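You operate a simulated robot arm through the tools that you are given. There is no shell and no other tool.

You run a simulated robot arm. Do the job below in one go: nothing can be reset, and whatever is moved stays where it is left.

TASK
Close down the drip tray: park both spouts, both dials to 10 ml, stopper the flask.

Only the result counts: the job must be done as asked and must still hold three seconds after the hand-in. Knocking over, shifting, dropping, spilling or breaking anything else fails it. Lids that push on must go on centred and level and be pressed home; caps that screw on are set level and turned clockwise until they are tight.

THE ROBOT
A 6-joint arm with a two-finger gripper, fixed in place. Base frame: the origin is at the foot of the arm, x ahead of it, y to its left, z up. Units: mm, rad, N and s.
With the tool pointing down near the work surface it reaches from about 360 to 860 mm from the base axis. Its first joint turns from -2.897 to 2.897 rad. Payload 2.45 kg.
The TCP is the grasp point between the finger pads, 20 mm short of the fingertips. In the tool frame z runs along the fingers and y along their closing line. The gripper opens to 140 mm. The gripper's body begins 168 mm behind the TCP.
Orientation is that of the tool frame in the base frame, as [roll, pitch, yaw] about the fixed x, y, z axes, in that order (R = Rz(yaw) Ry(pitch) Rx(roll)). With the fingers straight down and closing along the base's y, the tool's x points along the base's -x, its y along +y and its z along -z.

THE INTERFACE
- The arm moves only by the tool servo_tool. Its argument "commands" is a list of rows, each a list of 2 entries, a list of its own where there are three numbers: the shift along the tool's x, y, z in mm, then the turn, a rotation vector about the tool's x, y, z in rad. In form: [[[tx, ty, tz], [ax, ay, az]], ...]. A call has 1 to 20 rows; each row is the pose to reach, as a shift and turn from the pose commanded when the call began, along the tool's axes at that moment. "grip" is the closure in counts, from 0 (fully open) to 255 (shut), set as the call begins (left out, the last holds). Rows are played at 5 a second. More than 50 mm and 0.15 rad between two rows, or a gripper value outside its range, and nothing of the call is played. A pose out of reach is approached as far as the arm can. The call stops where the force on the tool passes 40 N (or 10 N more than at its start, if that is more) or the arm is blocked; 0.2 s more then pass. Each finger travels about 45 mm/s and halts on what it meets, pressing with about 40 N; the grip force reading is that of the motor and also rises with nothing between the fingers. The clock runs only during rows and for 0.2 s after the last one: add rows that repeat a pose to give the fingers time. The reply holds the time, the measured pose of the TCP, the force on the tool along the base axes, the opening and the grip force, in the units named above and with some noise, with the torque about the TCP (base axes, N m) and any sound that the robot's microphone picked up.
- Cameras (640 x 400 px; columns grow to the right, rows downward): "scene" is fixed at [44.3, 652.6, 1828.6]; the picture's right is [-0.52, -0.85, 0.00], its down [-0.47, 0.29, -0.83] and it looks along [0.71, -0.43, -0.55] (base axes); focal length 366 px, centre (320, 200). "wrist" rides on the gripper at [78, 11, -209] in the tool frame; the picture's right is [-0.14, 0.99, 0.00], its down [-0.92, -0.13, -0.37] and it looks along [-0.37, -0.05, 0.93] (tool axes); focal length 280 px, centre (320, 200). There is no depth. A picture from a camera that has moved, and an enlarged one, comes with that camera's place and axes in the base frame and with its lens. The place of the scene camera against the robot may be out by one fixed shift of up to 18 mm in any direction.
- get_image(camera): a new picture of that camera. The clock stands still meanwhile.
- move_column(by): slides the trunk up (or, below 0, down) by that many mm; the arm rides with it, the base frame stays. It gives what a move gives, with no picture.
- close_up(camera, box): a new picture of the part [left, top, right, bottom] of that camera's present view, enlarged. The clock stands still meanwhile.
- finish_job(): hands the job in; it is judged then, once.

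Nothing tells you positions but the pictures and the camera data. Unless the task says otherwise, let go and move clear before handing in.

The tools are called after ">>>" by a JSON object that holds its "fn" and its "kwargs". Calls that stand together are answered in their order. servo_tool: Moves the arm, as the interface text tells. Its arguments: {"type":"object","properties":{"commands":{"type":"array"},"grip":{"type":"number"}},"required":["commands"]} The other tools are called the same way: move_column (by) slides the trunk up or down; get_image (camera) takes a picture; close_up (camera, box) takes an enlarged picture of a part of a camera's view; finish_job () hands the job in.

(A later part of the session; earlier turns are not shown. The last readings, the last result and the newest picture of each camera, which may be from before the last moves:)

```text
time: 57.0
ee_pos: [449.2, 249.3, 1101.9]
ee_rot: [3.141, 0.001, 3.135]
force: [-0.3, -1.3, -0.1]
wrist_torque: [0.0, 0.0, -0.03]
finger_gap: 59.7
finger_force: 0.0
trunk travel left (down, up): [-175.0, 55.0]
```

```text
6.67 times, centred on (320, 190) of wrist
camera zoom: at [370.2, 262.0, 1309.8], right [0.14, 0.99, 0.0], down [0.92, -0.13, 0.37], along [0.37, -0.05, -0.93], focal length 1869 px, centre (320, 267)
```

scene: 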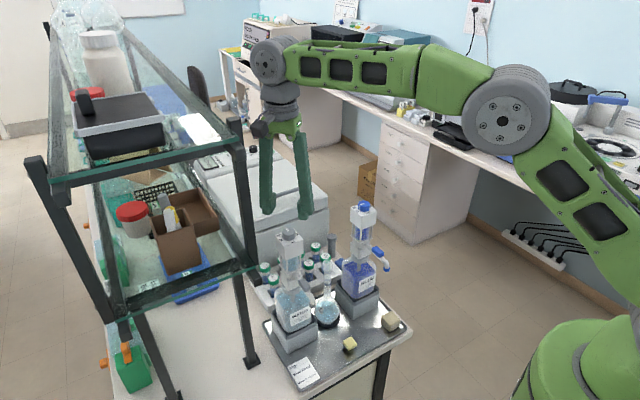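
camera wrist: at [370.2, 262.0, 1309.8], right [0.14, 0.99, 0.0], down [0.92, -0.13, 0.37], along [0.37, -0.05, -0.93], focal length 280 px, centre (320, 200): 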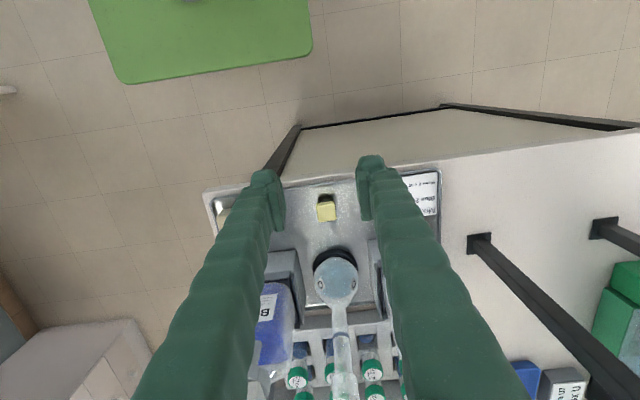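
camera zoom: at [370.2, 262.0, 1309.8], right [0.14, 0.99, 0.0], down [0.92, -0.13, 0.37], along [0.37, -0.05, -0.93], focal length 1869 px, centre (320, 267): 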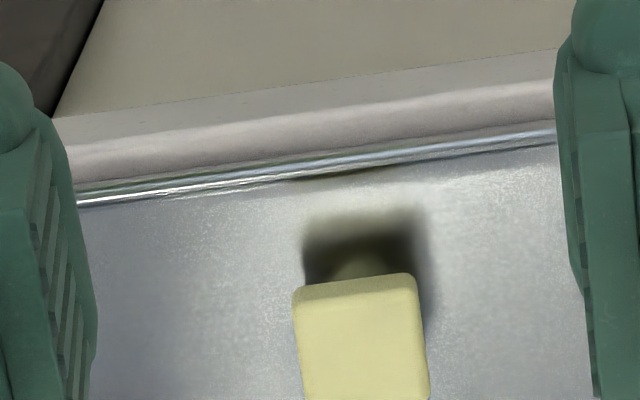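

>>> {"fn": "close_up", "kwargs": {"camera": "wrist", "box": [300, 185, 350, 225]}}

>>> {"fn": "close_up", "kwargs": {"camera": "scene", "box": [335, 330, 365, 360]}}

>>> {"fn": "close_up", "kwargs": {"camera": "scene", "box": [375, 300, 415, 340]}}

>>> {"fn": "close_up", "kwargs": {"camera": "wrist", "box": [300, 240, 380, 400]}}

```text
10.00 times, centred on (325, 205) of wrist
camera zoom: at [370.2, 262.0, 1309.8], right [0.14, 0.99, 0.0], down [0.92, -0.13, 0.37], along [0.37, -0.05, -0.93], focal length 2804 px, centre (270, 150)
```

zoom: 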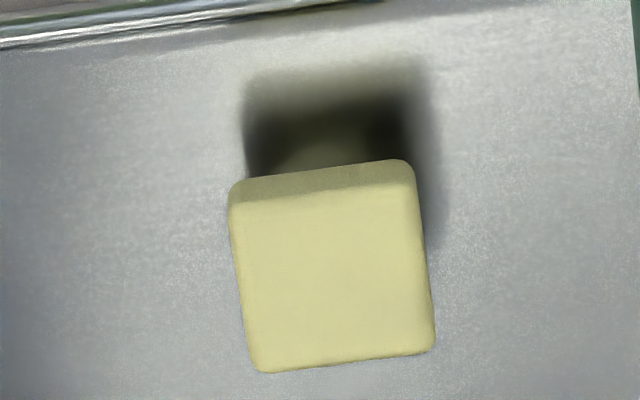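

```text
13.33 times, centred on (350, 345) of scene
camera zoom: at [44.3, 652.6, 1828.6], right [-0.52, -0.85, 0.0], down [-0.47, 0.29, -0.83], along [0.71, -0.43, -0.55], focal length 4883 px, centre (-80, -1733)
```

zoom: 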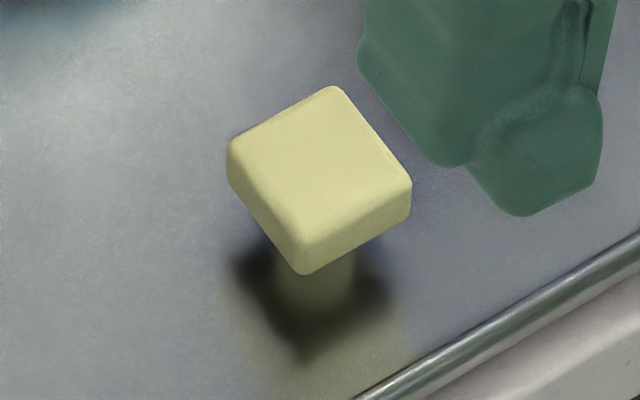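

```text
10.00 times, centred on (395, 320) of scene
camera zoom: at [44.3, 652.6, 1828.6], right [-0.52, -0.85, 0.0], down [-0.47, 0.29, -0.83], along [0.71, -0.43, -0.55], focal length 3662 px, centre (-430, -1000)
```

zoom: 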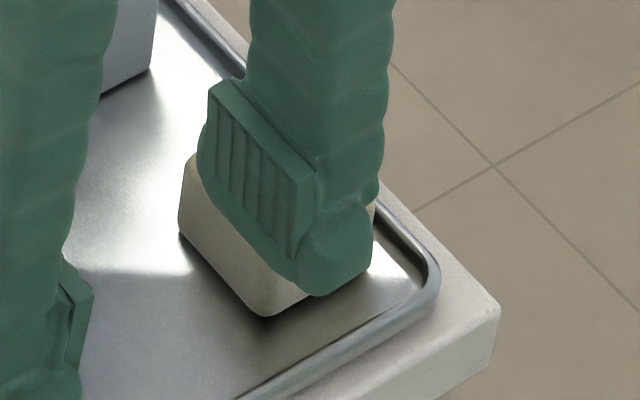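

```text
2.50 times, centred on (340, 320) of wrist
camera zoom: at [370.2, 262.0, 1309.8], right [0.14, 0.99, 0.0], down [0.92, -0.13, 0.37], along [0.37, -0.05, -0.93], focal length 701 px, centre (270, -100)
```

zoom: 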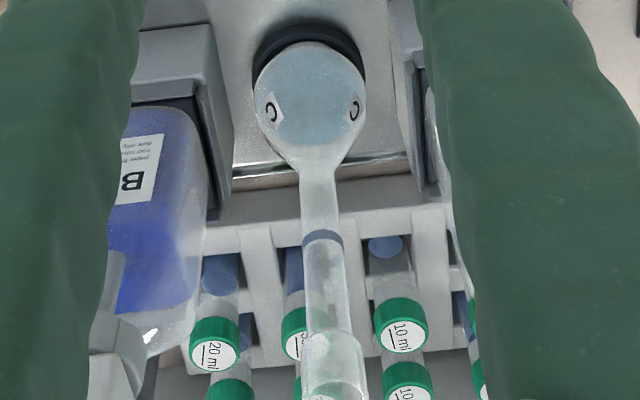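

The yellow piece is a stopper with a 26 mm square head and a round plug, standing plug-down at about (552.4, 247), head top z≈911. Before picking it up I'll measure the flask mouth precisely from above.

>>> {"fn": "servo_tool", "kwargs": {"commands": [[[0, 0, -40], [0, 0, 0]], [[0, 0, -80], [0, 0, 0]], [[0, 0, -120], [0, 0, 0]], [[-20, 0, -160], [0, 0, 0]], [[-50, 0, -190], [0, 0, 0]], [[-90, 0, -215], [0, 0, 0]], [[-125, 0, -228], [0, 0, 0]], [[-151, -3, -228], [0, 0, 0]], [[-151, -3, -228], [0, 0, 0]]]}}

>>> {"fn": "get_image", "kwargs": {"camera": "wrist"}}

>>> {"fn": "close_up", "kwargs": {"camera": "wrist", "box": [285, 150, 355, 220]}}

```text
time: 59.0
ee_pos: [599.9, 245.6, 1329.9]
ee_rot: [3.139, 0.0, 3.135]
force: [-0.6, 0.1, 0.4]
wrist_torque: [0.03, -0.04, -0.01]
finger_gap: 59.8
finger_force: 0.0
trunk travel left (down, up): [-175.0, 55.0]
```

```text
taken
camera wrist: at [521.1, 258.3, 1538.6], right [0.14, 0.99, 0.0], down [0.92, -0.13, 0.37], along [0.37, -0.05, -0.93], focal length 280 px, centre (320, 200)
```

wrist: 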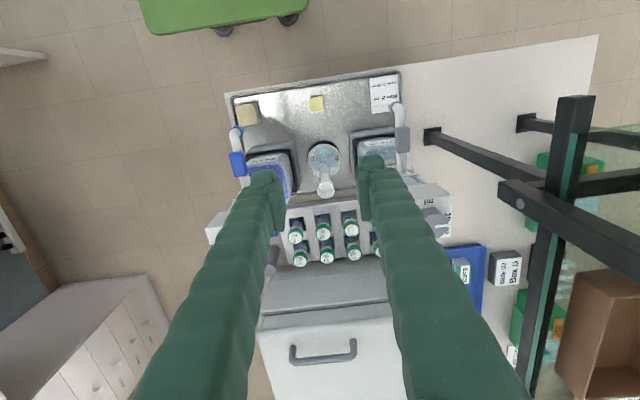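

```text
5.71 times, centred on (320, 185) of wrist
camera zoom: at [521.1, 258.3, 1538.6], right [0.14, 0.99, 0.0], down [0.92, -0.13, 0.37], along [0.37, -0.05, -0.93], focal length 1602 px, centre (320, 286)
```

zoom: 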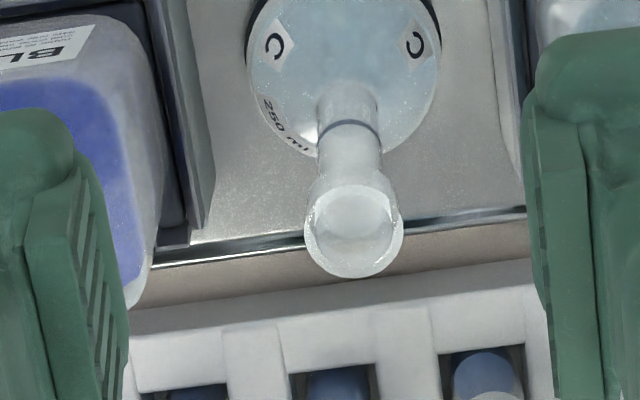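

The mouth centre comes out at about (673, 246.8), rim z≈1119, outer diameter 28 mm. Now I'll descend over the stopper to z≈1000 and check alignment.

>>> {"fn": "servo_tool", "kwargs": {"commands": [[[24, 0.7, 0], [0, 0, -0.006]], [[47.5, 1.4, 20], [0, 0, -0.006]], [[47.5, 1.4, 65], [0, 0, -0.006]], [[47.5, 1.4, 110], [0, 0, -0.006]], [[47.5, 1.4, 155], [0, 0, -0.006]], [[47.5, 1.4, 200], [0, 0, -0.006]], [[47.5, 1.4, 245], [0, 0, -0.006]], [[47.5, 1.4, 290], [0, 0, -0.006]], [[47.5, 1.4, 330], [0, 0, -0.006]], [[47.5, 1.4, 330], [0, 0, -0.006]]]}}

>>> {"fn": "close_up", "kwargs": {"camera": "wrist", "box": [270, 110, 370, 210]}}

>>> {"fn": "close_up", "kwargs": {"camera": "scene", "box": [250, 220, 420, 380]}}

```text
time: 61.2
ee_pos: [553.5, 247.2, 997.8]
ee_rot: [3.141, 0.001, 3.141]
force: [-0.9, 0.8, 0.2]
wrist_torque: [0.02, 0.01, 0.01]
finger_gap: 60.0
finger_force: 0.1
trunk travel left (down, up): [-175.0, 55.0]
```

```text
4.00 times, centred on (320, 160) of wrist
camera zoom: at [475.1, 259.5, 1207.3], right [0.14, 0.99, 0.0], down [0.92, -0.13, 0.37], along [0.37, -0.05, -0.93], focal length 1122 px, centre (320, 360)
```

zoom: 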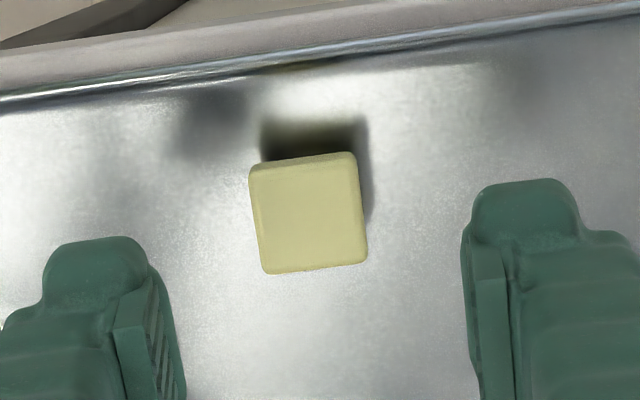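

```text
2.50 times, centred on (335, 300) of scene
camera zoom: at [44.3, 652.6, 1828.6], right [-0.52, -0.85, 0.0], down [-0.47, 0.29, -0.83], along [0.71, -0.43, -0.55], focal length 916 px, centre (282, -50)
```

zoom: 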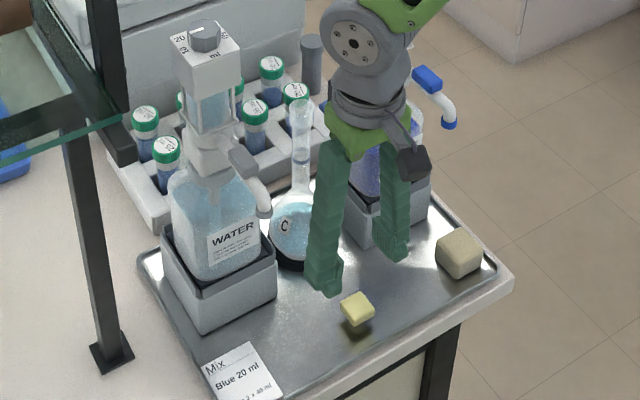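

>>> {"fn": "close_up", "kwargs": {"camera": "wrist", "box": [295, 140, 345, 190]}}

```text
8.00 times, centred on (320, 165) of wrist
camera zoom: at [475.1, 259.5, 1207.3], right [0.14, 0.99, 0.0], down [0.92, -0.13, 0.37], along [0.37, -0.05, -0.93], focal length 2243 px, centre (320, 480)
```

zoom: 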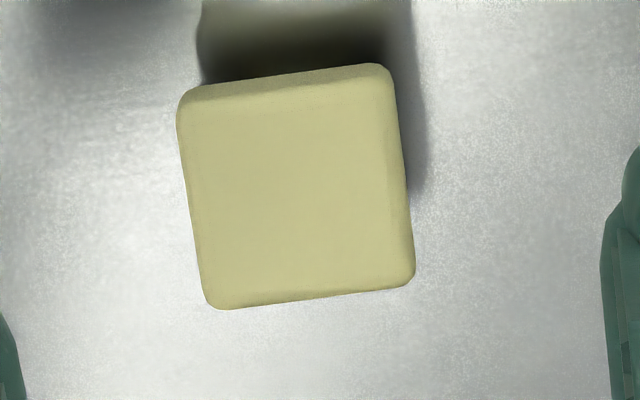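

>>> {"fn": "servo_tool", "kwargs": {"commands": [[[0.4, -3, 0], [0, 0, 0]], [[0.4, -3, 35], [0, 0, 0]], [[0.4, -3, 65], [0, 0, 0]], [[0.4, -3, 80], [0, 0, 0]], [[0.4, -3, 89], [0, 0, 0]], [[0.4, -3, 89], [0, 0, 0]]]}}

>>> {"fn": "close_up", "kwargs": {"camera": "wrist", "box": [270, 130, 370, 230]}}

>>> {"fn": "close_up", "kwargs": {"camera": "scene", "box": [325, 315, 375, 365]}}

```text
time: 62.6
ee_pos: [553.7, 243.6, 910.4]
ee_rot: [3.141, 0.001, 3.141]
force: [0.4, -0.7, 0.0]
wrist_torque: [0.0, -0.01, 0.0]
finger_gap: 59.7
finger_force: 0.1
trunk travel left (down, up): [-175.0, 55.0]
```

```text
4.00 times, centred on (320, 180) of wrist
camera zoom: at [474.5, 255.7, 1119.2], right [0.14, 0.99, 0.0], down [0.92, -0.13, 0.37], along [0.37, -0.05, -0.93], focal length 1122 px, centre (320, 280)
```

zoom: 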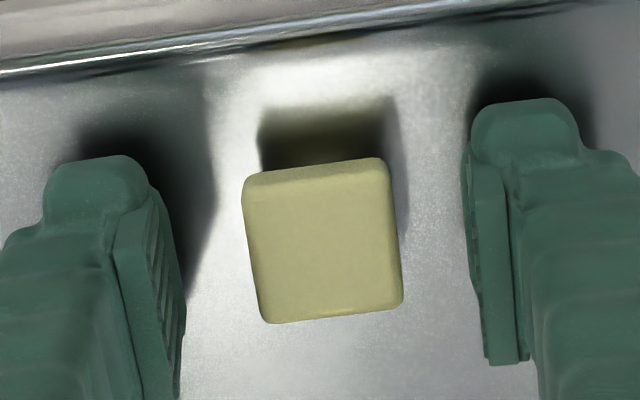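

```text
8.00 times, centred on (350, 340) of scene
camera zoom: at [44.3, 652.6, 1828.6], right [-0.52, -0.85, 0.0], down [-0.47, 0.29, -0.83], along [0.71, -0.43, -0.55], focal length 2930 px, centre (80, -920)
```

zoom: 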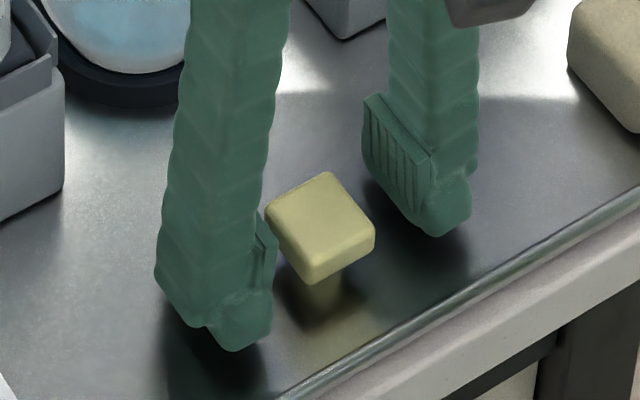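

Well centred. Now I'll close on the stopper head.

>>> {"fn": "servo_tool", "kwargs": {"commands": [[[0, 0.6, 0], [0, 0, 0]], [[0, 0.6, 0], [0, 0, 0]], [[0, 0.6, 0], [0, 0, 0]]], "grip": 196}}

>>> {"fn": "servo_tool", "kwargs": {"commands": [[[0, 0, 0], [0, 0, 0]], [[0, 0, 0], [0, 0, 0]], [[0, 0, 0], [0, 0, 0]]], "grip": 215}}

>>> {"fn": "close_up", "kwargs": {"camera": "wrist", "box": [270, 130, 370, 230]}}

>>> {"fn": "close_up", "kwargs": {"camera": "scene", "box": [325, 315, 375, 365]}}

```text
time: 63.4
ee_pos: [552.2, 245.2, 910.2]
ee_rot: [-3.141, 0.0, 3.142]
force: [0.4, 0.6, -0.3]
wrist_torque: [-0.02, -0.01, 0.01]
finger_gap: 32.4
finger_force: 0.0
trunk travel left (down, up): [-175.0, 55.0]
```

```text
time: 64.2
ee_pos: [553.1, 243.9, 910.4]
ee_rot: [3.141, 0.0, 3.141]
force: [0.8, 0.5, 0.2]
wrist_torque: [0.01, 0.02, -0.02]
finger_gap: 26.3
finger_force: 40.2
trunk travel left (down, up): [-175.0, 55.0]
```

```text
4.00 times, centred on (320, 180) of wrist
camera zoom: at [474.5, 256.4, 1119.1], right [0.14, 0.99, 0.0], down [0.92, -0.13, 0.37], along [0.37, -0.05, -0.93], focal length 1122 px, centre (320, 280)
```

zoom: 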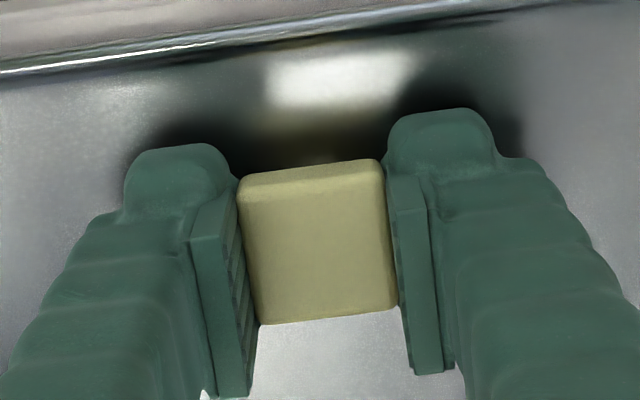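

```text
8.00 times, centred on (350, 340) of scene
camera zoom: at [44.3, 652.6, 1828.6], right [-0.52, -0.85, 0.0], down [-0.47, 0.29, -0.83], along [0.71, -0.43, -0.55], focal length 2930 px, centre (80, -920)
```

zoom: 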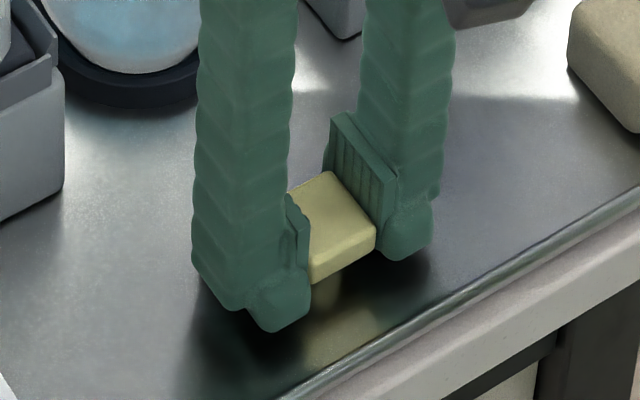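

>>> {"fn": "servo_tool", "kwargs": {"commands": [[[0, 0, -10], [0, 0, 0]], [[0, 0, -25], [0, 0, 0]], [[0, 0, -40], [0, 0, 0]], [[0, 0, -60], [0, 0, 0]]]}}

>>> {"fn": "close_up", "kwargs": {"camera": "scene", "box": [315, 290, 375, 360]}}

>>> {"fn": "close_up", "kwargs": {"camera": "wrist", "box": [270, 130, 370, 230]}}

```text
time: 65.2
ee_pos: [553.1, 244.8, 970.9]
ee_rot: [3.141, 0.001, 3.141]
force: [0.0, 0.1, -0.4]
wrist_torque: [-0.01, 0.01, 0.0]
finger_gap: 26.2
finger_force: 40.1
trunk travel left (down, up): [-175.0, 55.0]
```

```text
5.71 times, centred on (345, 325) of scene
camera zoom: at [44.3, 652.6, 1828.6], right [-0.52, -0.85, 0.0], down [-0.47, 0.29, -0.83], along [0.71, -0.43, -0.55], focal length 2093 px, centre (177, -514)
```

zoom: 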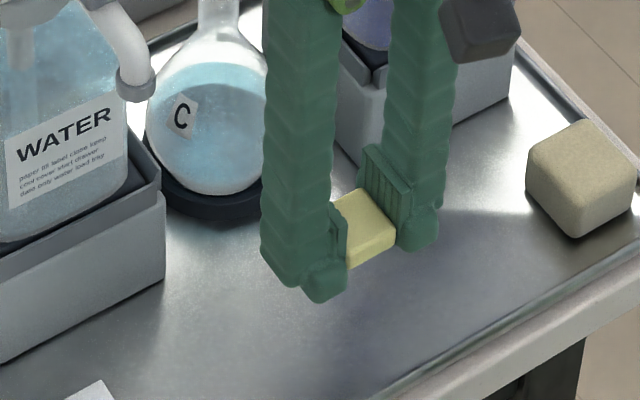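

```text
4.00 times, centred on (320, 180) of wrist
camera zoom: at [474.0, 256.5, 1179.7], right [0.14, 0.99, 0.0], down [0.92, -0.13, 0.37], along [0.37, -0.05, -0.93], focal length 1122 px, centre (320, 280)
```

zoom: 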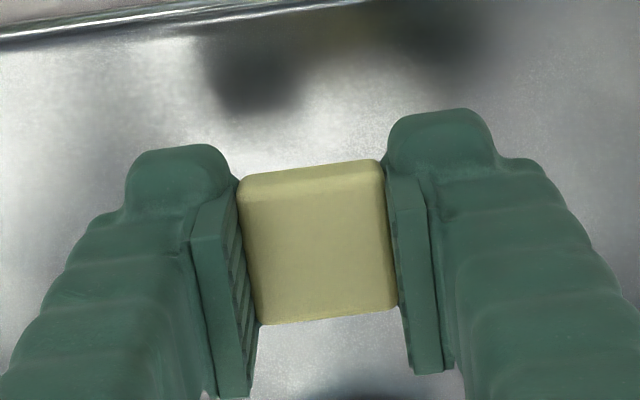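

The stopper is held level. I'll carry it up and over to hover above the flask mouth.

>>> {"fn": "servo_tool", "kwargs": {"commands": [[[0, 0, -45], [0, 0, 0]], [[0, 0, -90], [0, 0, 0]], [[0, 0, -135], [0, 0, 0]], [[0, 0, -180], [0, 0, 0]], [[0, 0, -225], [0, 0, 0]], [[0, 0, -260], [0, 0, 0]], [[-25, 0, -260], [0, 0, 0]], [[-50, 0.5, -260], [0, 0, 0]], [[-75, 1, -260], [0, 0, 0]], [[-100, 1.5, -260], [0, 0, 0]], [[-120, 2, -260], [0, 0, 0]], [[-120, 2, -260], [0, 0, 0]], [[-120, 2, -260], [0, 0, 0]]]}}

>>> {"fn": "close_up", "kwargs": {"camera": "wrist", "box": [280, 120, 360, 200]}}

>>> {"fn": "close_up", "kwargs": {"camera": "scene", "box": [280, 210, 380, 300]}}

```text
time: 68.0
ee_pos: [672.0, 247.0, 1231.0]
ee_rot: [-3.141, 0.0, -3.141]
force: [0.1, 0.2, 0.5]
wrist_torque: [0.0, -0.03, 0.0]
finger_gap: 26.4
finger_force: 40.3
trunk travel left (down, up): [-175.0, 55.0]
```

```text
5.00 times, centred on (320, 160) of wrist
camera zoom: at [594.2, 259.0, 1439.7], right [0.14, 0.99, 0.0], down [0.92, -0.13, 0.37], along [0.36, -0.05, -0.93], focal length 1402 px, centre (320, 400)
```

zoom: 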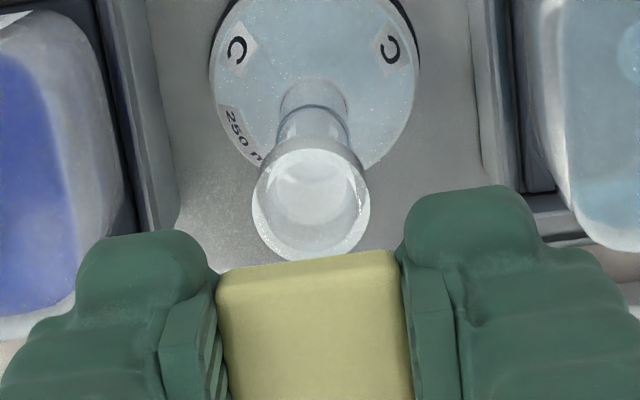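

```text
4.44 times, centred on (330, 255) of scene
camera zoom: at [44.3, 652.6, 1828.6], right [-0.52, -0.85, 0.0], down [-0.47, 0.29, -0.83], along [0.71, -0.43, -0.55], focal length 1628 px, centre (276, -44)
```

zoom: 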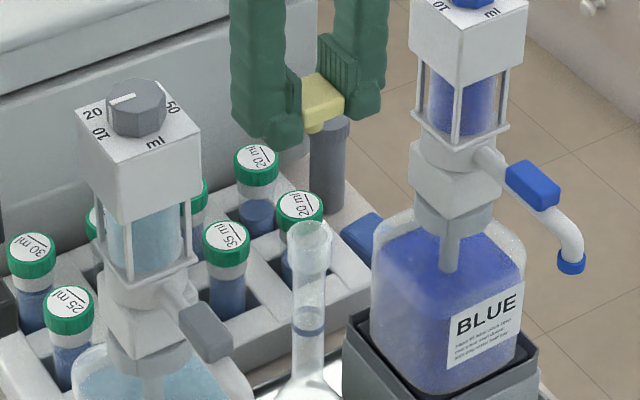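

The mouth is at about (673.3, 245.6, 1121). I'll apply a small correction and lower the plug to just above the rim.

>>> {"fn": "servo_tool", "kwargs": {"commands": [[[-1.2, -1.7, 0], [0, 0, 0]], [[-1.2, -1.7, 20], [0, 0, 0]], [[-1.2, -1.7, 45], [0, 0, 0]], [[-1.2, -1.7, 66], [0, 0, 0]], [[-1.2, -1.7, 66], [0, 0, 0]]]}}

>>> {"fn": "close_up", "kwargs": {"camera": "scene", "box": [310, 230, 350, 270]}}

>>> {"fn": "close_up", "kwargs": {"camera": "wrist", "box": [280, 140, 360, 220]}}

```text
time: 69.2
ee_pos: [674.4, 245.1, 1164.0]
ee_rot: [-3.141, -0.002, -3.14]
force: [-0.5, 0.1, 0.0]
wrist_torque: [0.0, 0.0, 0.02]
finger_gap: 26.3
finger_force: 39.6
trunk travel left (down, up): [-175.0, 55.0]
```

```text
10.00 times, centred on (330, 250) of scene
camera zoom: at [44.3, 652.6, 1828.6], right [-0.52, -0.85, 0.0], down [-0.47, 0.29, -0.83], along [0.71, -0.43, -0.55], focal length 3662 px, centre (220, -300)
```

zoom: 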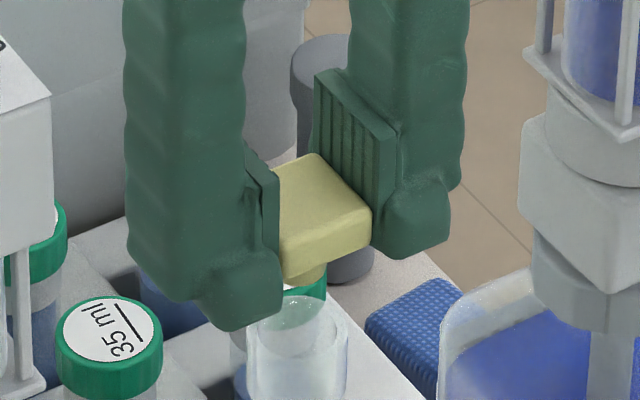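

```text
5.00 times, centred on (320, 180) of wrist
camera zoom: at [595.2, 257.4, 1373.2], right [0.14, 0.99, 0.0], down [0.92, -0.13, 0.37], along [0.36, -0.05, -0.93], focal length 1402 px, centre (320, 300)
```

zoom: 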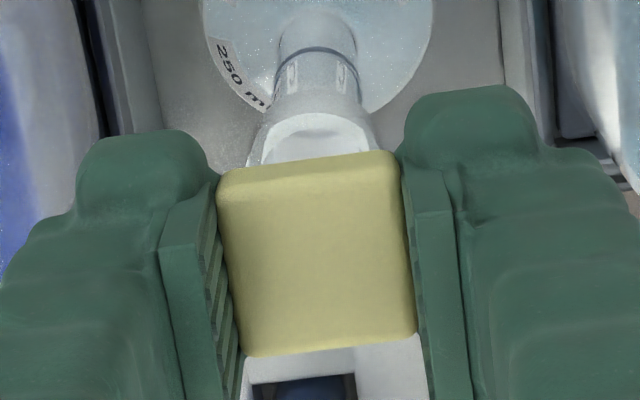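

>>> {"fn": "close_up", "kwargs": {"camera": "scene", "box": [318, 242, 342, 266]}}

>>> {"fn": "close_up", "kwargs": {"camera": "wrist", "box": [300, 145, 340, 185]}}

```text
16.00 times, centred on (330, 254) of scene
camera zoom: at [44.3, 652.6, 1828.6], right [-0.52, -0.85, 0.0], down [-0.47, 0.29, -0.83], along [0.71, -0.43, -0.55], focal length 5860 px, centre (160, -664)
```

zoom: 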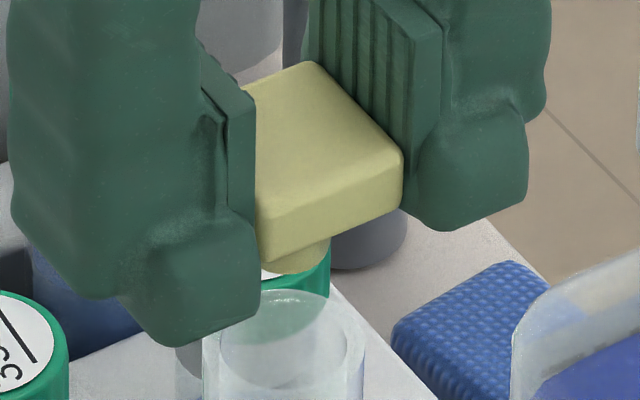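

```text
10.00 times, centred on (320, 165) of wrist
camera zoom: at [595.2, 257.4, 1373.2], right [0.14, 0.99, 0.0], down [0.92, -0.13, 0.37], along [0.36, -0.05, -0.93], focal length 2804 px, centre (320, 550)
```

zoom: 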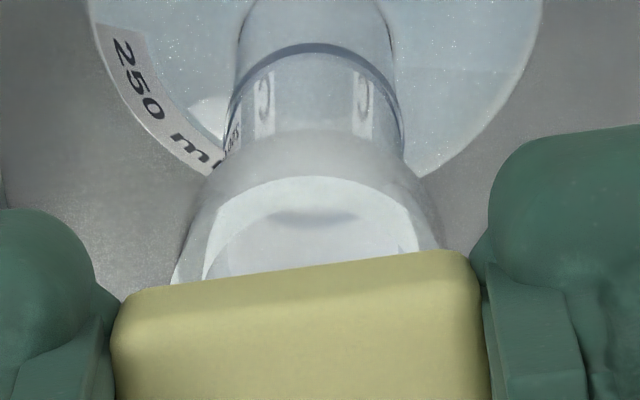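

>>> {"fn": "servo_tool", "kwargs": {"commands": [[[0, -0.6, 5], [0, 0, 0]], [[0, -0.6, 10], [0, 0, 0]], [[0, -0.6, 14], [0, 0, 0]], [[0, -0.6, 14], [0, 0, 0]]]}}

>>> {"fn": "close_up", "kwargs": {"camera": "scene", "box": [318, 242, 342, 266]}}

>>> {"fn": "close_up", "kwargs": {"camera": "wrist", "box": [300, 150, 340, 190]}}

```text
time: 70.2
ee_pos: [675.0, 246.1, 1150.1]
ee_rot: [3.141, -0.002, 3.142]
force: [0.6, -0.2, 0.5]
wrist_torque: [0.01, 0.06, 0.0]
finger_gap: 26.2
finger_force: 39.6
trunk travel left (down, up): [-175.0, 55.0]
```

```text
16.00 times, centred on (330, 254) of scene
camera zoom: at [44.3, 652.6, 1828.6], right [-0.52, -0.85, 0.0], down [-0.47, 0.29, -0.83], along [0.71, -0.43, -0.55], focal length 5860 px, centre (160, -664)
```

zoom: 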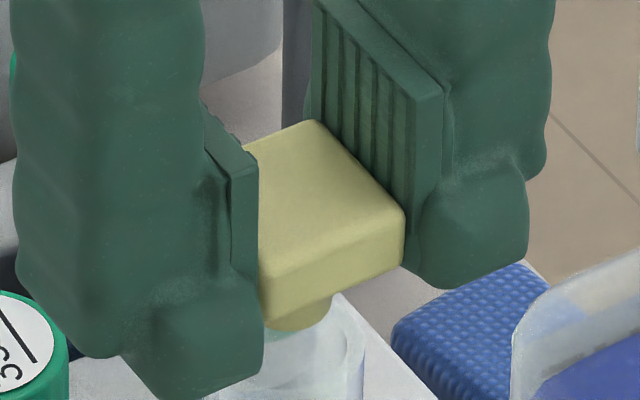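

```text
10.00 times, centred on (320, 170) of wrist
camera zoom: at [595.6, 256.4, 1359.3], right [0.14, 0.99, 0.0], down [0.92, -0.13, 0.37], along [0.37, -0.05, -0.93], focal length 2804 px, centre (320, 500)
```

zoom: 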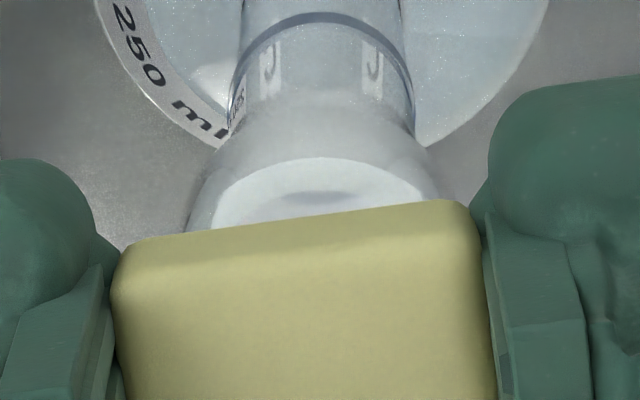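

Alignment in y looks good, but x is less certain from this angle. I'll raise slightly and turn the tool to −90° yaw, so the camera shows the x alignment directly.

>>> {"fn": "servo_tool", "kwargs": {"commands": [[[0, 0, -10], [0, 0, 0]], [[0, 0, -20], [0, 0, 0.12]], [[0, 0, -30], [0, 0, 0.24]], [[0, 0, -30], [0, 0, 0.37]], [[0, 0, -30], [0, 0, 0.5]], [[0, 0, -30], [0, 0, 0.63]], [[0, 0, -30], [0, 0, 0.76]], [[0, 0, -30], [0, 0, 0.89]], [[0, 0, -30], [0, 0, 1.02]], [[0, 0, -30], [0, 0, 1.15]], [[0, 0, -30], [0, 0, 1.28]], [[0, 0, -30], [0, 0, 1.42]], [[0, 0, -30], [0, 0, 1.571]], [[0, 0, -30], [0, 0, 1.571]]]}}

>>> {"fn": "close_up", "kwargs": {"camera": "wrist", "box": [280, 130, 360, 210]}}

>>> {"fn": "close_up", "kwargs": {"camera": "wrist", "box": [300, 145, 340, 185]}}

```text
refused: row 13 steps farther than a row can; nothing moved
```

```text
5.00 times, centred on (320, 170) of wrist
camera zoom: at [595.6, 256.4, 1359.3], right [0.14, 0.99, 0.0], down [0.92, -0.13, 0.37], along [0.37, -0.05, -0.93], focal length 1402 px, centre (320, 350)
```

zoom: 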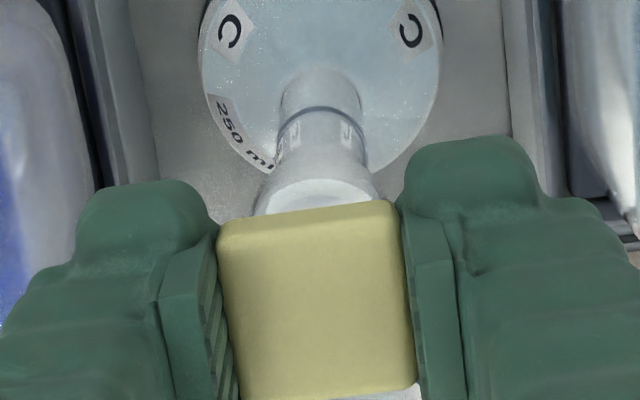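

```text
10.00 times, centred on (320, 165) of wrist
camera zoom: at [595.6, 256.4, 1359.3], right [0.14, 0.99, 0.0], down [0.92, -0.13, 0.37], along [0.37, -0.05, -0.93], focal length 2804 px, centre (320, 550)
```

zoom: 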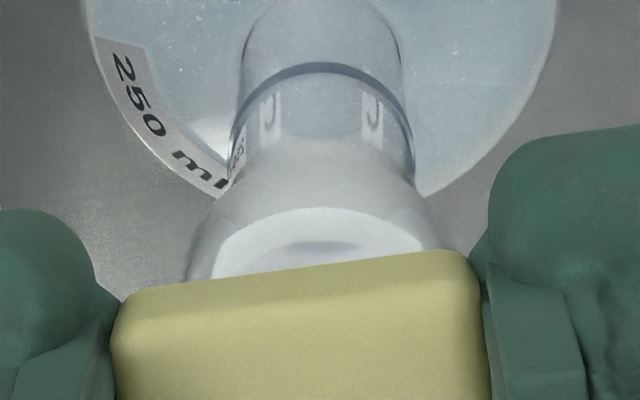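

>>> {"fn": "servo_tool", "kwargs": {"commands": [[[0, 0, -10], [0, 0, 0]], [[0, 0, -20], [0, 0, 0.12]], [[0, 0, -30], [0, 0, 0.24]], [[0, 0, -30], [0, 0, 0.36]], [[0, 0, -30], [0, 0, 0.49]], [[0, 0, -30], [0, 0, 0.62]], [[0, 0, -30], [0, 0, 0.75]], [[0, 0, -30], [0, 0, 0.88]], [[0, 0, -30], [0, 0, 1.01]], [[0, 0, -30], [0, 0, 1.14]], [[0, 0, -30], [0, 0, 1.27]], [[0, 0, -30], [0, 0, 1.39]], [[0, 0, -30], [0, 0, 1.49]], [[0, 0, -30], [0, 0, 1.571]], [[0, 0, -30], [0, 0, 1.571]]]}}

>>> {"fn": "close_up", "kwargs": {"camera": "wrist", "box": [280, 130, 360, 210]}}

>>> {"fn": "close_up", "kwargs": {"camera": "wrist", "box": [300, 145, 340, 185]}}

```text
time: 73.4
ee_pos: [674.0, 243.6, 1180.1]
ee_rot: [-3.141, 0.0, 1.569]
force: [-0.7, 0.6, -0.2]
wrist_torque: [-0.01, 0.02, -0.01]
finger_gap: 26.5
finger_force: 39.9
trunk travel left (down, up): [-175.0, 55.0]
```

```text
5.00 times, centred on (320, 170) of wrist
camera zoom: at [684.8, 323.4, 1389.1], right [0.99, -0.14, 0.0], down [-0.13, -0.92, 0.37], along [-0.05, -0.36, -0.93], focal length 1402 px, centre (320, 350)
```

zoom: 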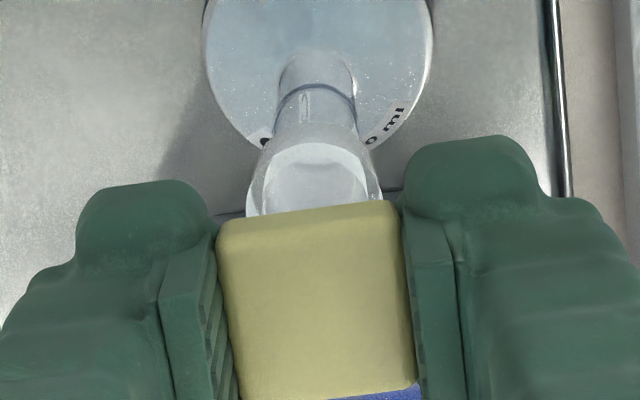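

```text
10.00 times, centred on (320, 165) of wrist
camera zoom: at [684.8, 323.4, 1389.1], right [0.99, -0.14, 0.0], down [-0.13, -0.92, 0.37], along [-0.05, -0.36, -0.93], focal length 2804 px, centre (320, 550)
```

zoom: 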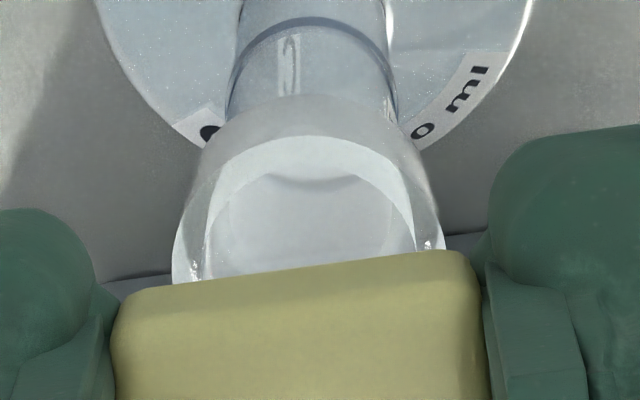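

The x offset shows as about 0.85 mm. I'll correct it and descend to just above the rim.

>>> {"fn": "servo_tool", "kwargs": {"commands": [[[-0.5, -0.85, 0], [0, 0, 0]], [[-0.5, -0.85, 12], [0, 0, 0]], [[-0.5, -0.85, 24], [0, 0, 0]], [[-0.5, -0.85, 33], [0, 0, 0]], [[-0.5, -0.85, 33], [0, 0, 0]]]}}

>>> {"fn": "close_up", "kwargs": {"camera": "scene", "box": [318, 242, 342, 266]}}

>>> {"fn": "close_up", "kwargs": {"camera": "wrist", "box": [300, 150, 340, 190]}}

```text
time: 74.6
ee_pos: [672.7, 244.9, 1147.0]
ee_rot: [3.141, 0.0, 1.57]
force: [-0.1, 0.8, 0.4]
wrist_torque: [0.0, 0.04, 0.0]
finger_gap: 26.2
finger_force: 39.7
trunk travel left (down, up): [-175.0, 55.0]
```

```text
16.00 times, centred on (330, 254) of scene
camera zoom: at [44.3, 652.6, 1828.6], right [-0.52, -0.85, 0.0], down [-0.47, 0.29, -0.83], along [0.71, -0.43, -0.55], focal length 5860 px, centre (160, -664)
```

zoom: 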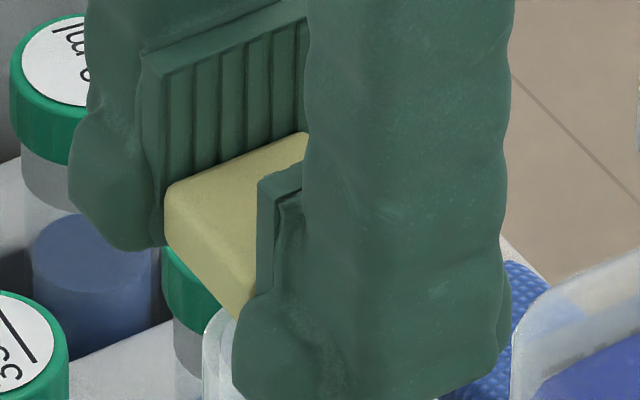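

```text
10.00 times, centred on (320, 170) of wrist
camera zoom: at [683.9, 323.6, 1356.5], right [0.99, -0.14, 0.0], down [-0.13, -0.92, 0.37], along [-0.05, -0.37, -0.93], focal length 2804 px, centre (320, 500)
```

zoom: 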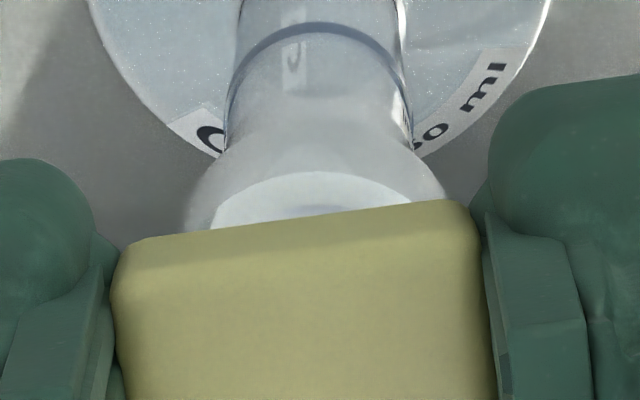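

Aligned. Now I'll insert gently in small steps, watching the force.

>>> {"fn": "servo_tool", "kwargs": {"commands": [[[0, 0, 1], [0, 0, 0]], [[0, 0, 2], [0, 0, 0]], [[0, 0, 3], [0, 0, 0]], [[0, 0, 4], [0, 0, 0]]]}}

>>> {"fn": "servo_tool", "kwargs": {"commands": [[[0, 0, 1], [0, 0, 0]], [[0, 0, 2], [0, 0, 0]], [[0, 0, 3], [0, 0, 0]]]}}

```text
time: 75.6
ee_pos: [673.0, 243.9, 1143.8]
ee_rot: [-3.142, 0.0, 1.571]
force: [0.7, 0.7, -0.6]
wrist_torque: [0.02, -0.01, 0.0]
finger_gap: 26.4
finger_force: 40.2
trunk travel left (down, up): [-175.0, 55.0]
```

```text
time: 76.4
ee_pos: [672.7, 243.0, 1141.1]
ee_rot: [-3.14, 0.0, 1.571]
force: [-0.3, -0.6, 0.6]
wrist_torque: [0.0, -0.03, 0.04]
finger_gap: 26.3
finger_force: 39.5
trunk travel left (down, up): [-175.0, 55.0]
```

>>> {"fn": "servo_tool", "kwargs": {"commands": [[[0, 0, 1], [0, 0, 0]], [[0, 0, 2], [0, 0, 0]], [[0, 0, 3], [0, 0, 0]]]}}

>>> {"fn": "close_up", "kwargs": {"camera": "scene", "box": [318, 242, 342, 266]}}

>>> {"fn": "close_up", "kwargs": {"camera": "wrist", "box": [290, 140, 350, 200]}}

```text
time: 77.2
ee_pos: [672.4, 243.8, 1136.6]
ee_rot: [3.141, 0.0, 1.571]
force: [0.6, -0.2, 0.0]
wrist_torque: [-0.01, -0.01, 0.01]
finger_gap: 26.6
finger_force: 40.2
trunk travel left (down, up): [-175.0, 55.0]
```

```text
16.00 times, centred on (330, 254) of scene
camera zoom: at [44.3, 652.6, 1828.6], right [-0.52, -0.85, 0.0], down [-0.47, 0.29, -0.83], along [0.71, -0.43, -0.55], focal length 5860 px, centre (160, -664)
```

zoom: 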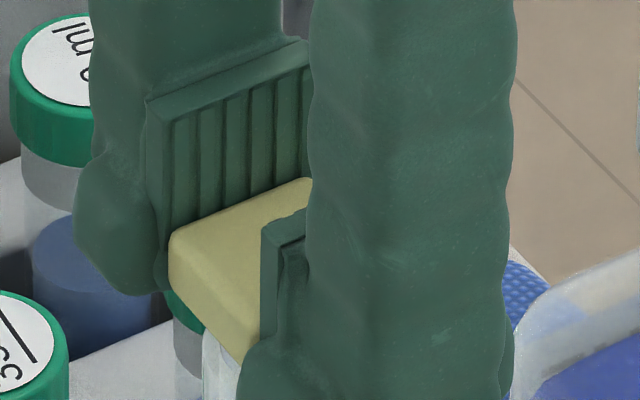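

```text
6.67 times, centred on (320, 170) of wrist
camera zoom: at [683.6, 322.9, 1346.1], right [0.99, -0.14, 0.0], down [-0.13, -0.92, 0.37], along [-0.05, -0.37, -0.93], focal length 1869 px, centre (320, 400)
```

zoom: 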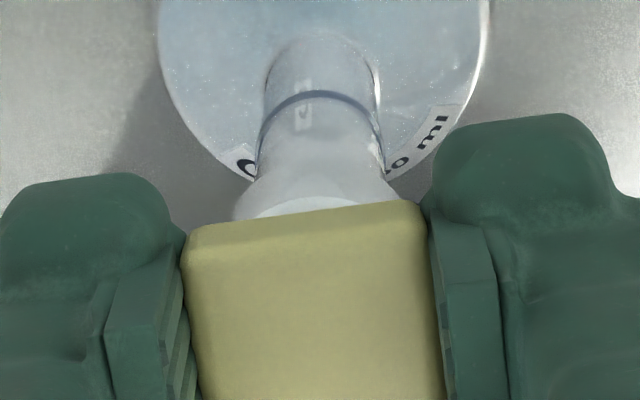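

>>> {"fn": "servo_tool", "kwargs": {"commands": [[[0, 0, 1], [0, 0, 0]], [[0, 0, 2], [0, 0, 0]], [[0, 0, 2], [0, 0, 0]]]}}

>>> {"fn": "servo_tool", "kwargs": {"commands": [[[0, 0, 1], [0, 0, 0]], [[0, 0, 2], [0, 0, 0]], [[0, 0, 2], [0, 0, 0]]]}}

>>> {"fn": "close_up", "kwargs": {"camera": "scene", "box": [314, 240, 346, 272]}}

```text
time: 78.0
ee_pos: [674.6, 243.9, 1135.1]
ee_rot: [-3.141, 0.001, 1.57]
force: [0.2, -0.2, 0.7]
wrist_torque: [0.02, -0.03, 0.02]
finger_gap: 26.1
finger_force: 40.2
trunk travel left (down, up): [-175.0, 55.0]
```

```text
time: 78.8
ee_pos: [672.5, 242.5, 1134.3]
ee_rot: [3.141, 0.0, 1.57]
force: [0.3, 0.4, 0.0]
wrist_torque: [0.0, 0.03, 0.01]
finger_gap: 26.5
finger_force: 40.1
trunk travel left (down, up): [-175.0, 55.0]
```

```text
12.50 times, centred on (330, 256) of scene
camera zoom: at [44.3, 652.6, 1828.6], right [-0.52, -0.85, 0.0], down [-0.47, 0.29, -0.83], along [0.71, -0.43, -0.55], focal length 4578 px, centre (195, -500)
```

zoom: 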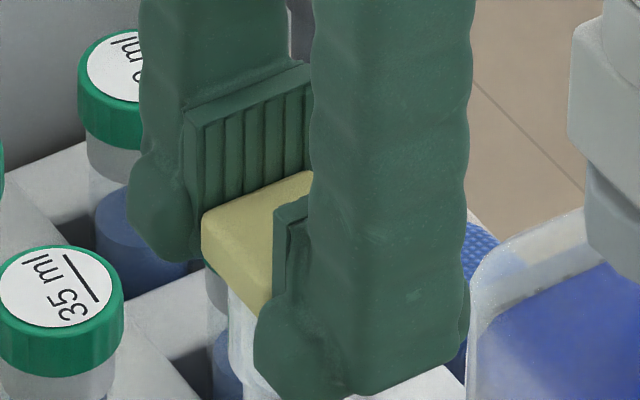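

>>> {"fn": "servo_tool", "kwargs": {"commands": [[[0, 0, 0.5], [0, 0, 0]], [[0, 0, 1], [0, 0, 0]], [[0, 0, 1], [0, 0, 0]]]}}

>>> {"fn": "servo_tool", "kwargs": {"commands": [[[0, 0, 0.5], [0, 0, 0]], [[0, 0, 1], [0, 0, 0]], [[0, 0, 1], [0, 0, 0]]]}}

>>> {"fn": "close_up", "kwargs": {"camera": "scene", "box": [314, 240, 346, 272]}}

```text
time: 79.6
ee_pos: [672.4, 244.7, 1133.0]
ee_rot: [3.141, 0.0, 1.571]
force: [0.0, -0.1, -0.8]
wrist_torque: [-0.03, 0.0, 0.01]
finger_gap: 26.3
finger_force: 40.1
trunk travel left (down, up): [-175.0, 55.0]
```

```text
time: 80.4
ee_pos: [672.8, 244.6, 1131.5]
ee_rot: [-3.14, 0.0, 1.57]
force: [-0.9, 0.5, -0.1]
wrist_torque: [0.0, 0.0, -0.02]
finger_gap: 26.3
finger_force: 39.8
trunk travel left (down, up): [-175.0, 55.0]
```

```text
12.50 times, centred on (330, 256) of scene
camera zoom: at [44.3, 652.6, 1828.6], right [-0.52, -0.85, 0.0], down [-0.47, 0.29, -0.83], along [0.71, -0.43, -0.55], focal length 4578 px, centre (195, -500)
```

zoom: 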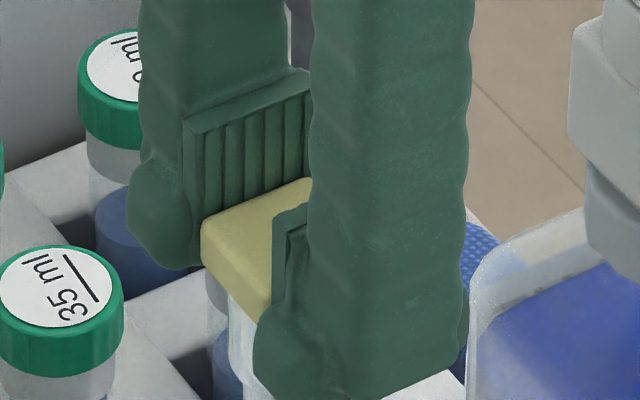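

>>> {"fn": "servo_tool", "kwargs": {"commands": [[[0, 0, 0.5], [0, 0, 0]], [[0, 0, 1], [0, 0, 0]], [[0, 0, 1], [0, 0, 0]]]}}

>>> {"fn": "servo_tool", "kwargs": {"commands": [[[0, 0, 0.5], [0, 0, 0]], [[0, 0, 1], [0, 0, 0]], [[0, 0, 1], [0, 0, 0]]]}}

>>> {"fn": "close_up", "kwargs": {"camera": "scene", "box": [318, 248, 338, 268]}}

>>> {"fn": "close_up", "kwargs": {"camera": "wrist", "box": [290, 140, 350, 200]}}

```text
time: 81.2
ee_pos: [673.3, 243.3, 1130.6]
ee_rot: [3.141, 0.002, 1.57]
force: [0.8, -0.9, -0.4]
wrist_torque: [-0.02, 0.01, 0.0]
finger_gap: 26.3
finger_force: 39.9
trunk travel left (down, up): [-175.0, 55.0]
```

```text
time: 82.0
ee_pos: [673.2, 245.2, 1129.1]
ee_rot: [3.141, 0.0, 1.571]
force: [-0.1, -0.9, 0.9]
wrist_torque: [-0.02, -0.02, 0.02]
finger_gap: 26.4
finger_force: 40.2
trunk travel left (down, up): [-175.0, 55.0]
```

```text
16.00 times, centred on (328, 258) of scene
camera zoom: at [44.3, 652.6, 1828.6], right [-0.52, -0.85, 0.0], down [-0.47, 0.29, -0.83], along [0.71, -0.43, -0.55], focal length 5860 px, centre (192, -728)
```

zoom: 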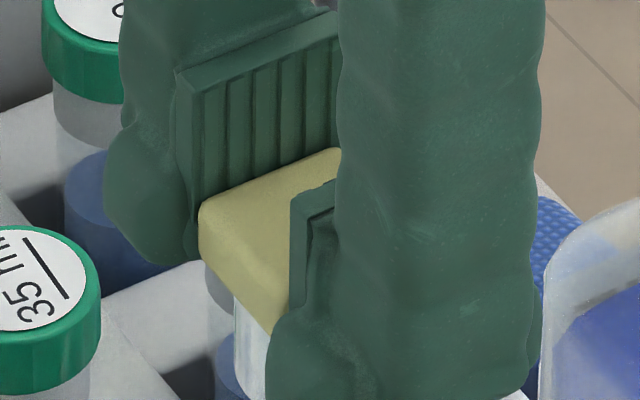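

```text
6.67 times, centred on (320, 170) of wrist
camera zoom: at [683.9, 323.2, 1338.2], right [0.99, -0.14, 0.0], down [-0.13, -0.92, 0.37], along [-0.05, -0.37, -0.93], focal length 1869 px, centre (320, 400)
```

zoom: 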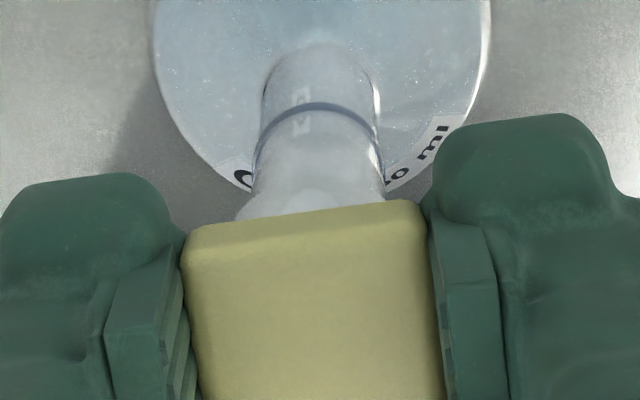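

>>> {"fn": "servo_tool", "kwargs": {"commands": [[[0, 0, 0.5], [0, 0, 0]], [[0, 0, 1], [0, 0, 0]], [[0, 0, 1], [0, 0, 0]]]}}

>>> {"fn": "servo_tool", "kwargs": {"commands": [[[0, 0, 0.5], [0, 0, 0]], [[0, 0, 1], [0, 0, 0]], [[0, 0, 1], [0, 0, 0]]]}}

>>> {"fn": "servo_tool", "kwargs": {"commands": [[[0, 0, 0.5], [0, 0, 0]], [[0, 0, 1], [0, 0, 0]], [[0, 0, 1], [0, 0, 0]]]}}

>>> {"fn": "close_up", "kwargs": {"camera": "scene", "box": [318, 248, 338, 268]}}

```text
time: 82.8
ee_pos: [673.5, 243.1, 1128.6]
ee_rot: [-3.141, 0.0, 1.572]
force: [0.8, -0.3, 0.6]
wrist_torque: [0.04, -0.04, 0.04]
finger_gap: 26.3
finger_force: 39.8
trunk travel left (down, up): [-175.0, 55.0]
```

```text
time: 83.6
ee_pos: [672.7, 243.1, 1128.5]
ee_rot: [3.14, -0.002, 1.571]
force: [0.6, -2.2, 9.8]
wrist_torque: [0.03, 0.03, -0.02]
finger_gap: 26.1
finger_force: 40.1
trunk travel left (down, up): [-175.0, 55.0]
heard: snap
```

```text
time: 84.4
ee_pos: [672.1, 243.5, 1128.5]
ee_rot: [3.14, -0.002, 1.572]
force: [2.5, -1.7, 24.4]
wrist_torque: [-0.15, -0.06, -0.02]
finger_gap: 26.2
finger_force: 40.1
trunk travel left (down, up): [-175.0, 55.0]
```

```text
16.00 times, centred on (328, 258) of scene
camera zoom: at [44.3, 652.6, 1828.6], right [-0.52, -0.85, 0.0], down [-0.47, 0.29, -0.83], along [0.71, -0.43, -0.55], focal length 5860 px, centre (192, -728)
```

zoom: 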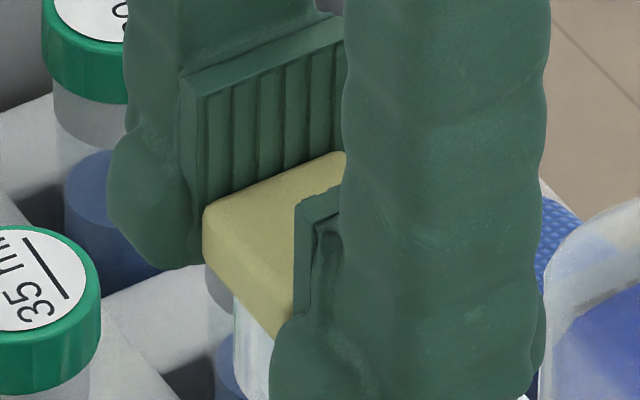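

A snap was heard and the force rose, so the stopper is seated. I'll ease off the load, then release and rise.

>>> {"fn": "servo_tool", "kwargs": {"commands": [[[0, 0, -0.7], [0, 0, 0]], [[0, 0, -1.4], [0, 0, 0]], [[0, 0, -1.4], [0, 0, 0]]]}}

>>> {"fn": "servo_tool", "kwargs": {"commands": [[[0, 0, 0], [0, 0, 0]], [[0, 0, 0], [0, 0, 0]], [[0, 0, 0], [0, 0, 0]]], "grip": 165}}

>>> {"fn": "close_up", "kwargs": {"camera": "wrist", "box": [280, 140, 360, 220]}}

>>> {"fn": "close_up", "kwargs": {"camera": "scene", "box": [310, 240, 350, 280]}}

```text
time: 85.2
ee_pos: [671.5, 243.7, 1128.2]
ee_rot: [-3.141, 0.0, 1.571]
force: [1.8, 0.3, 19.5]
wrist_torque: [0.04, -0.12, -0.01]
finger_gap: 26.3
finger_force: 40.0
trunk travel left (down, up): [-175.0, 55.0]
```

```text
time: 86.0
ee_pos: [673.2, 245.3, 1129.2]
ee_rot: [3.141, 0.0, 1.57]
force: [-0.4, -0.2, 0.4]
wrist_torque: [-0.01, -0.03, 0.03]
finger_gap: 49.4
finger_force: 0.0
trunk travel left (down, up): [-175.0, 55.0]
```

```text
5.00 times, centred on (320, 180) of wrist
camera zoom: at [683.2, 322.9, 1336.5], right [0.99, -0.14, 0.0], down [-0.13, -0.92, 0.37], along [-0.05, -0.37, -0.93], focal length 1402 px, centre (320, 300)
```

zoom: 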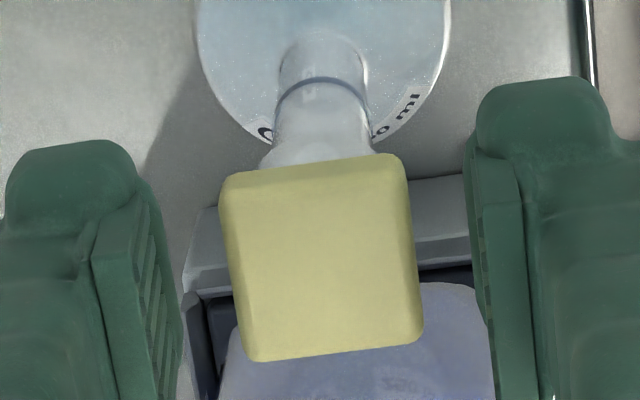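

```text
10.00 times, centred on (330, 260) of scene
camera zoom: at [44.3, 652.6, 1828.6], right [-0.52, -0.85, 0.0], down [-0.47, 0.29, -0.83], along [0.71, -0.43, -0.55], focal length 3662 px, centre (220, -400)
```

zoom: 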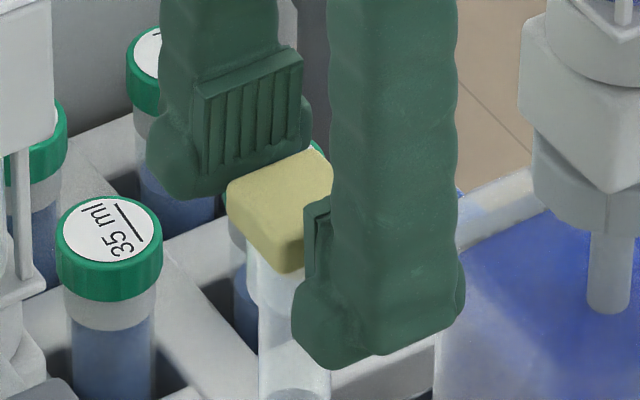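

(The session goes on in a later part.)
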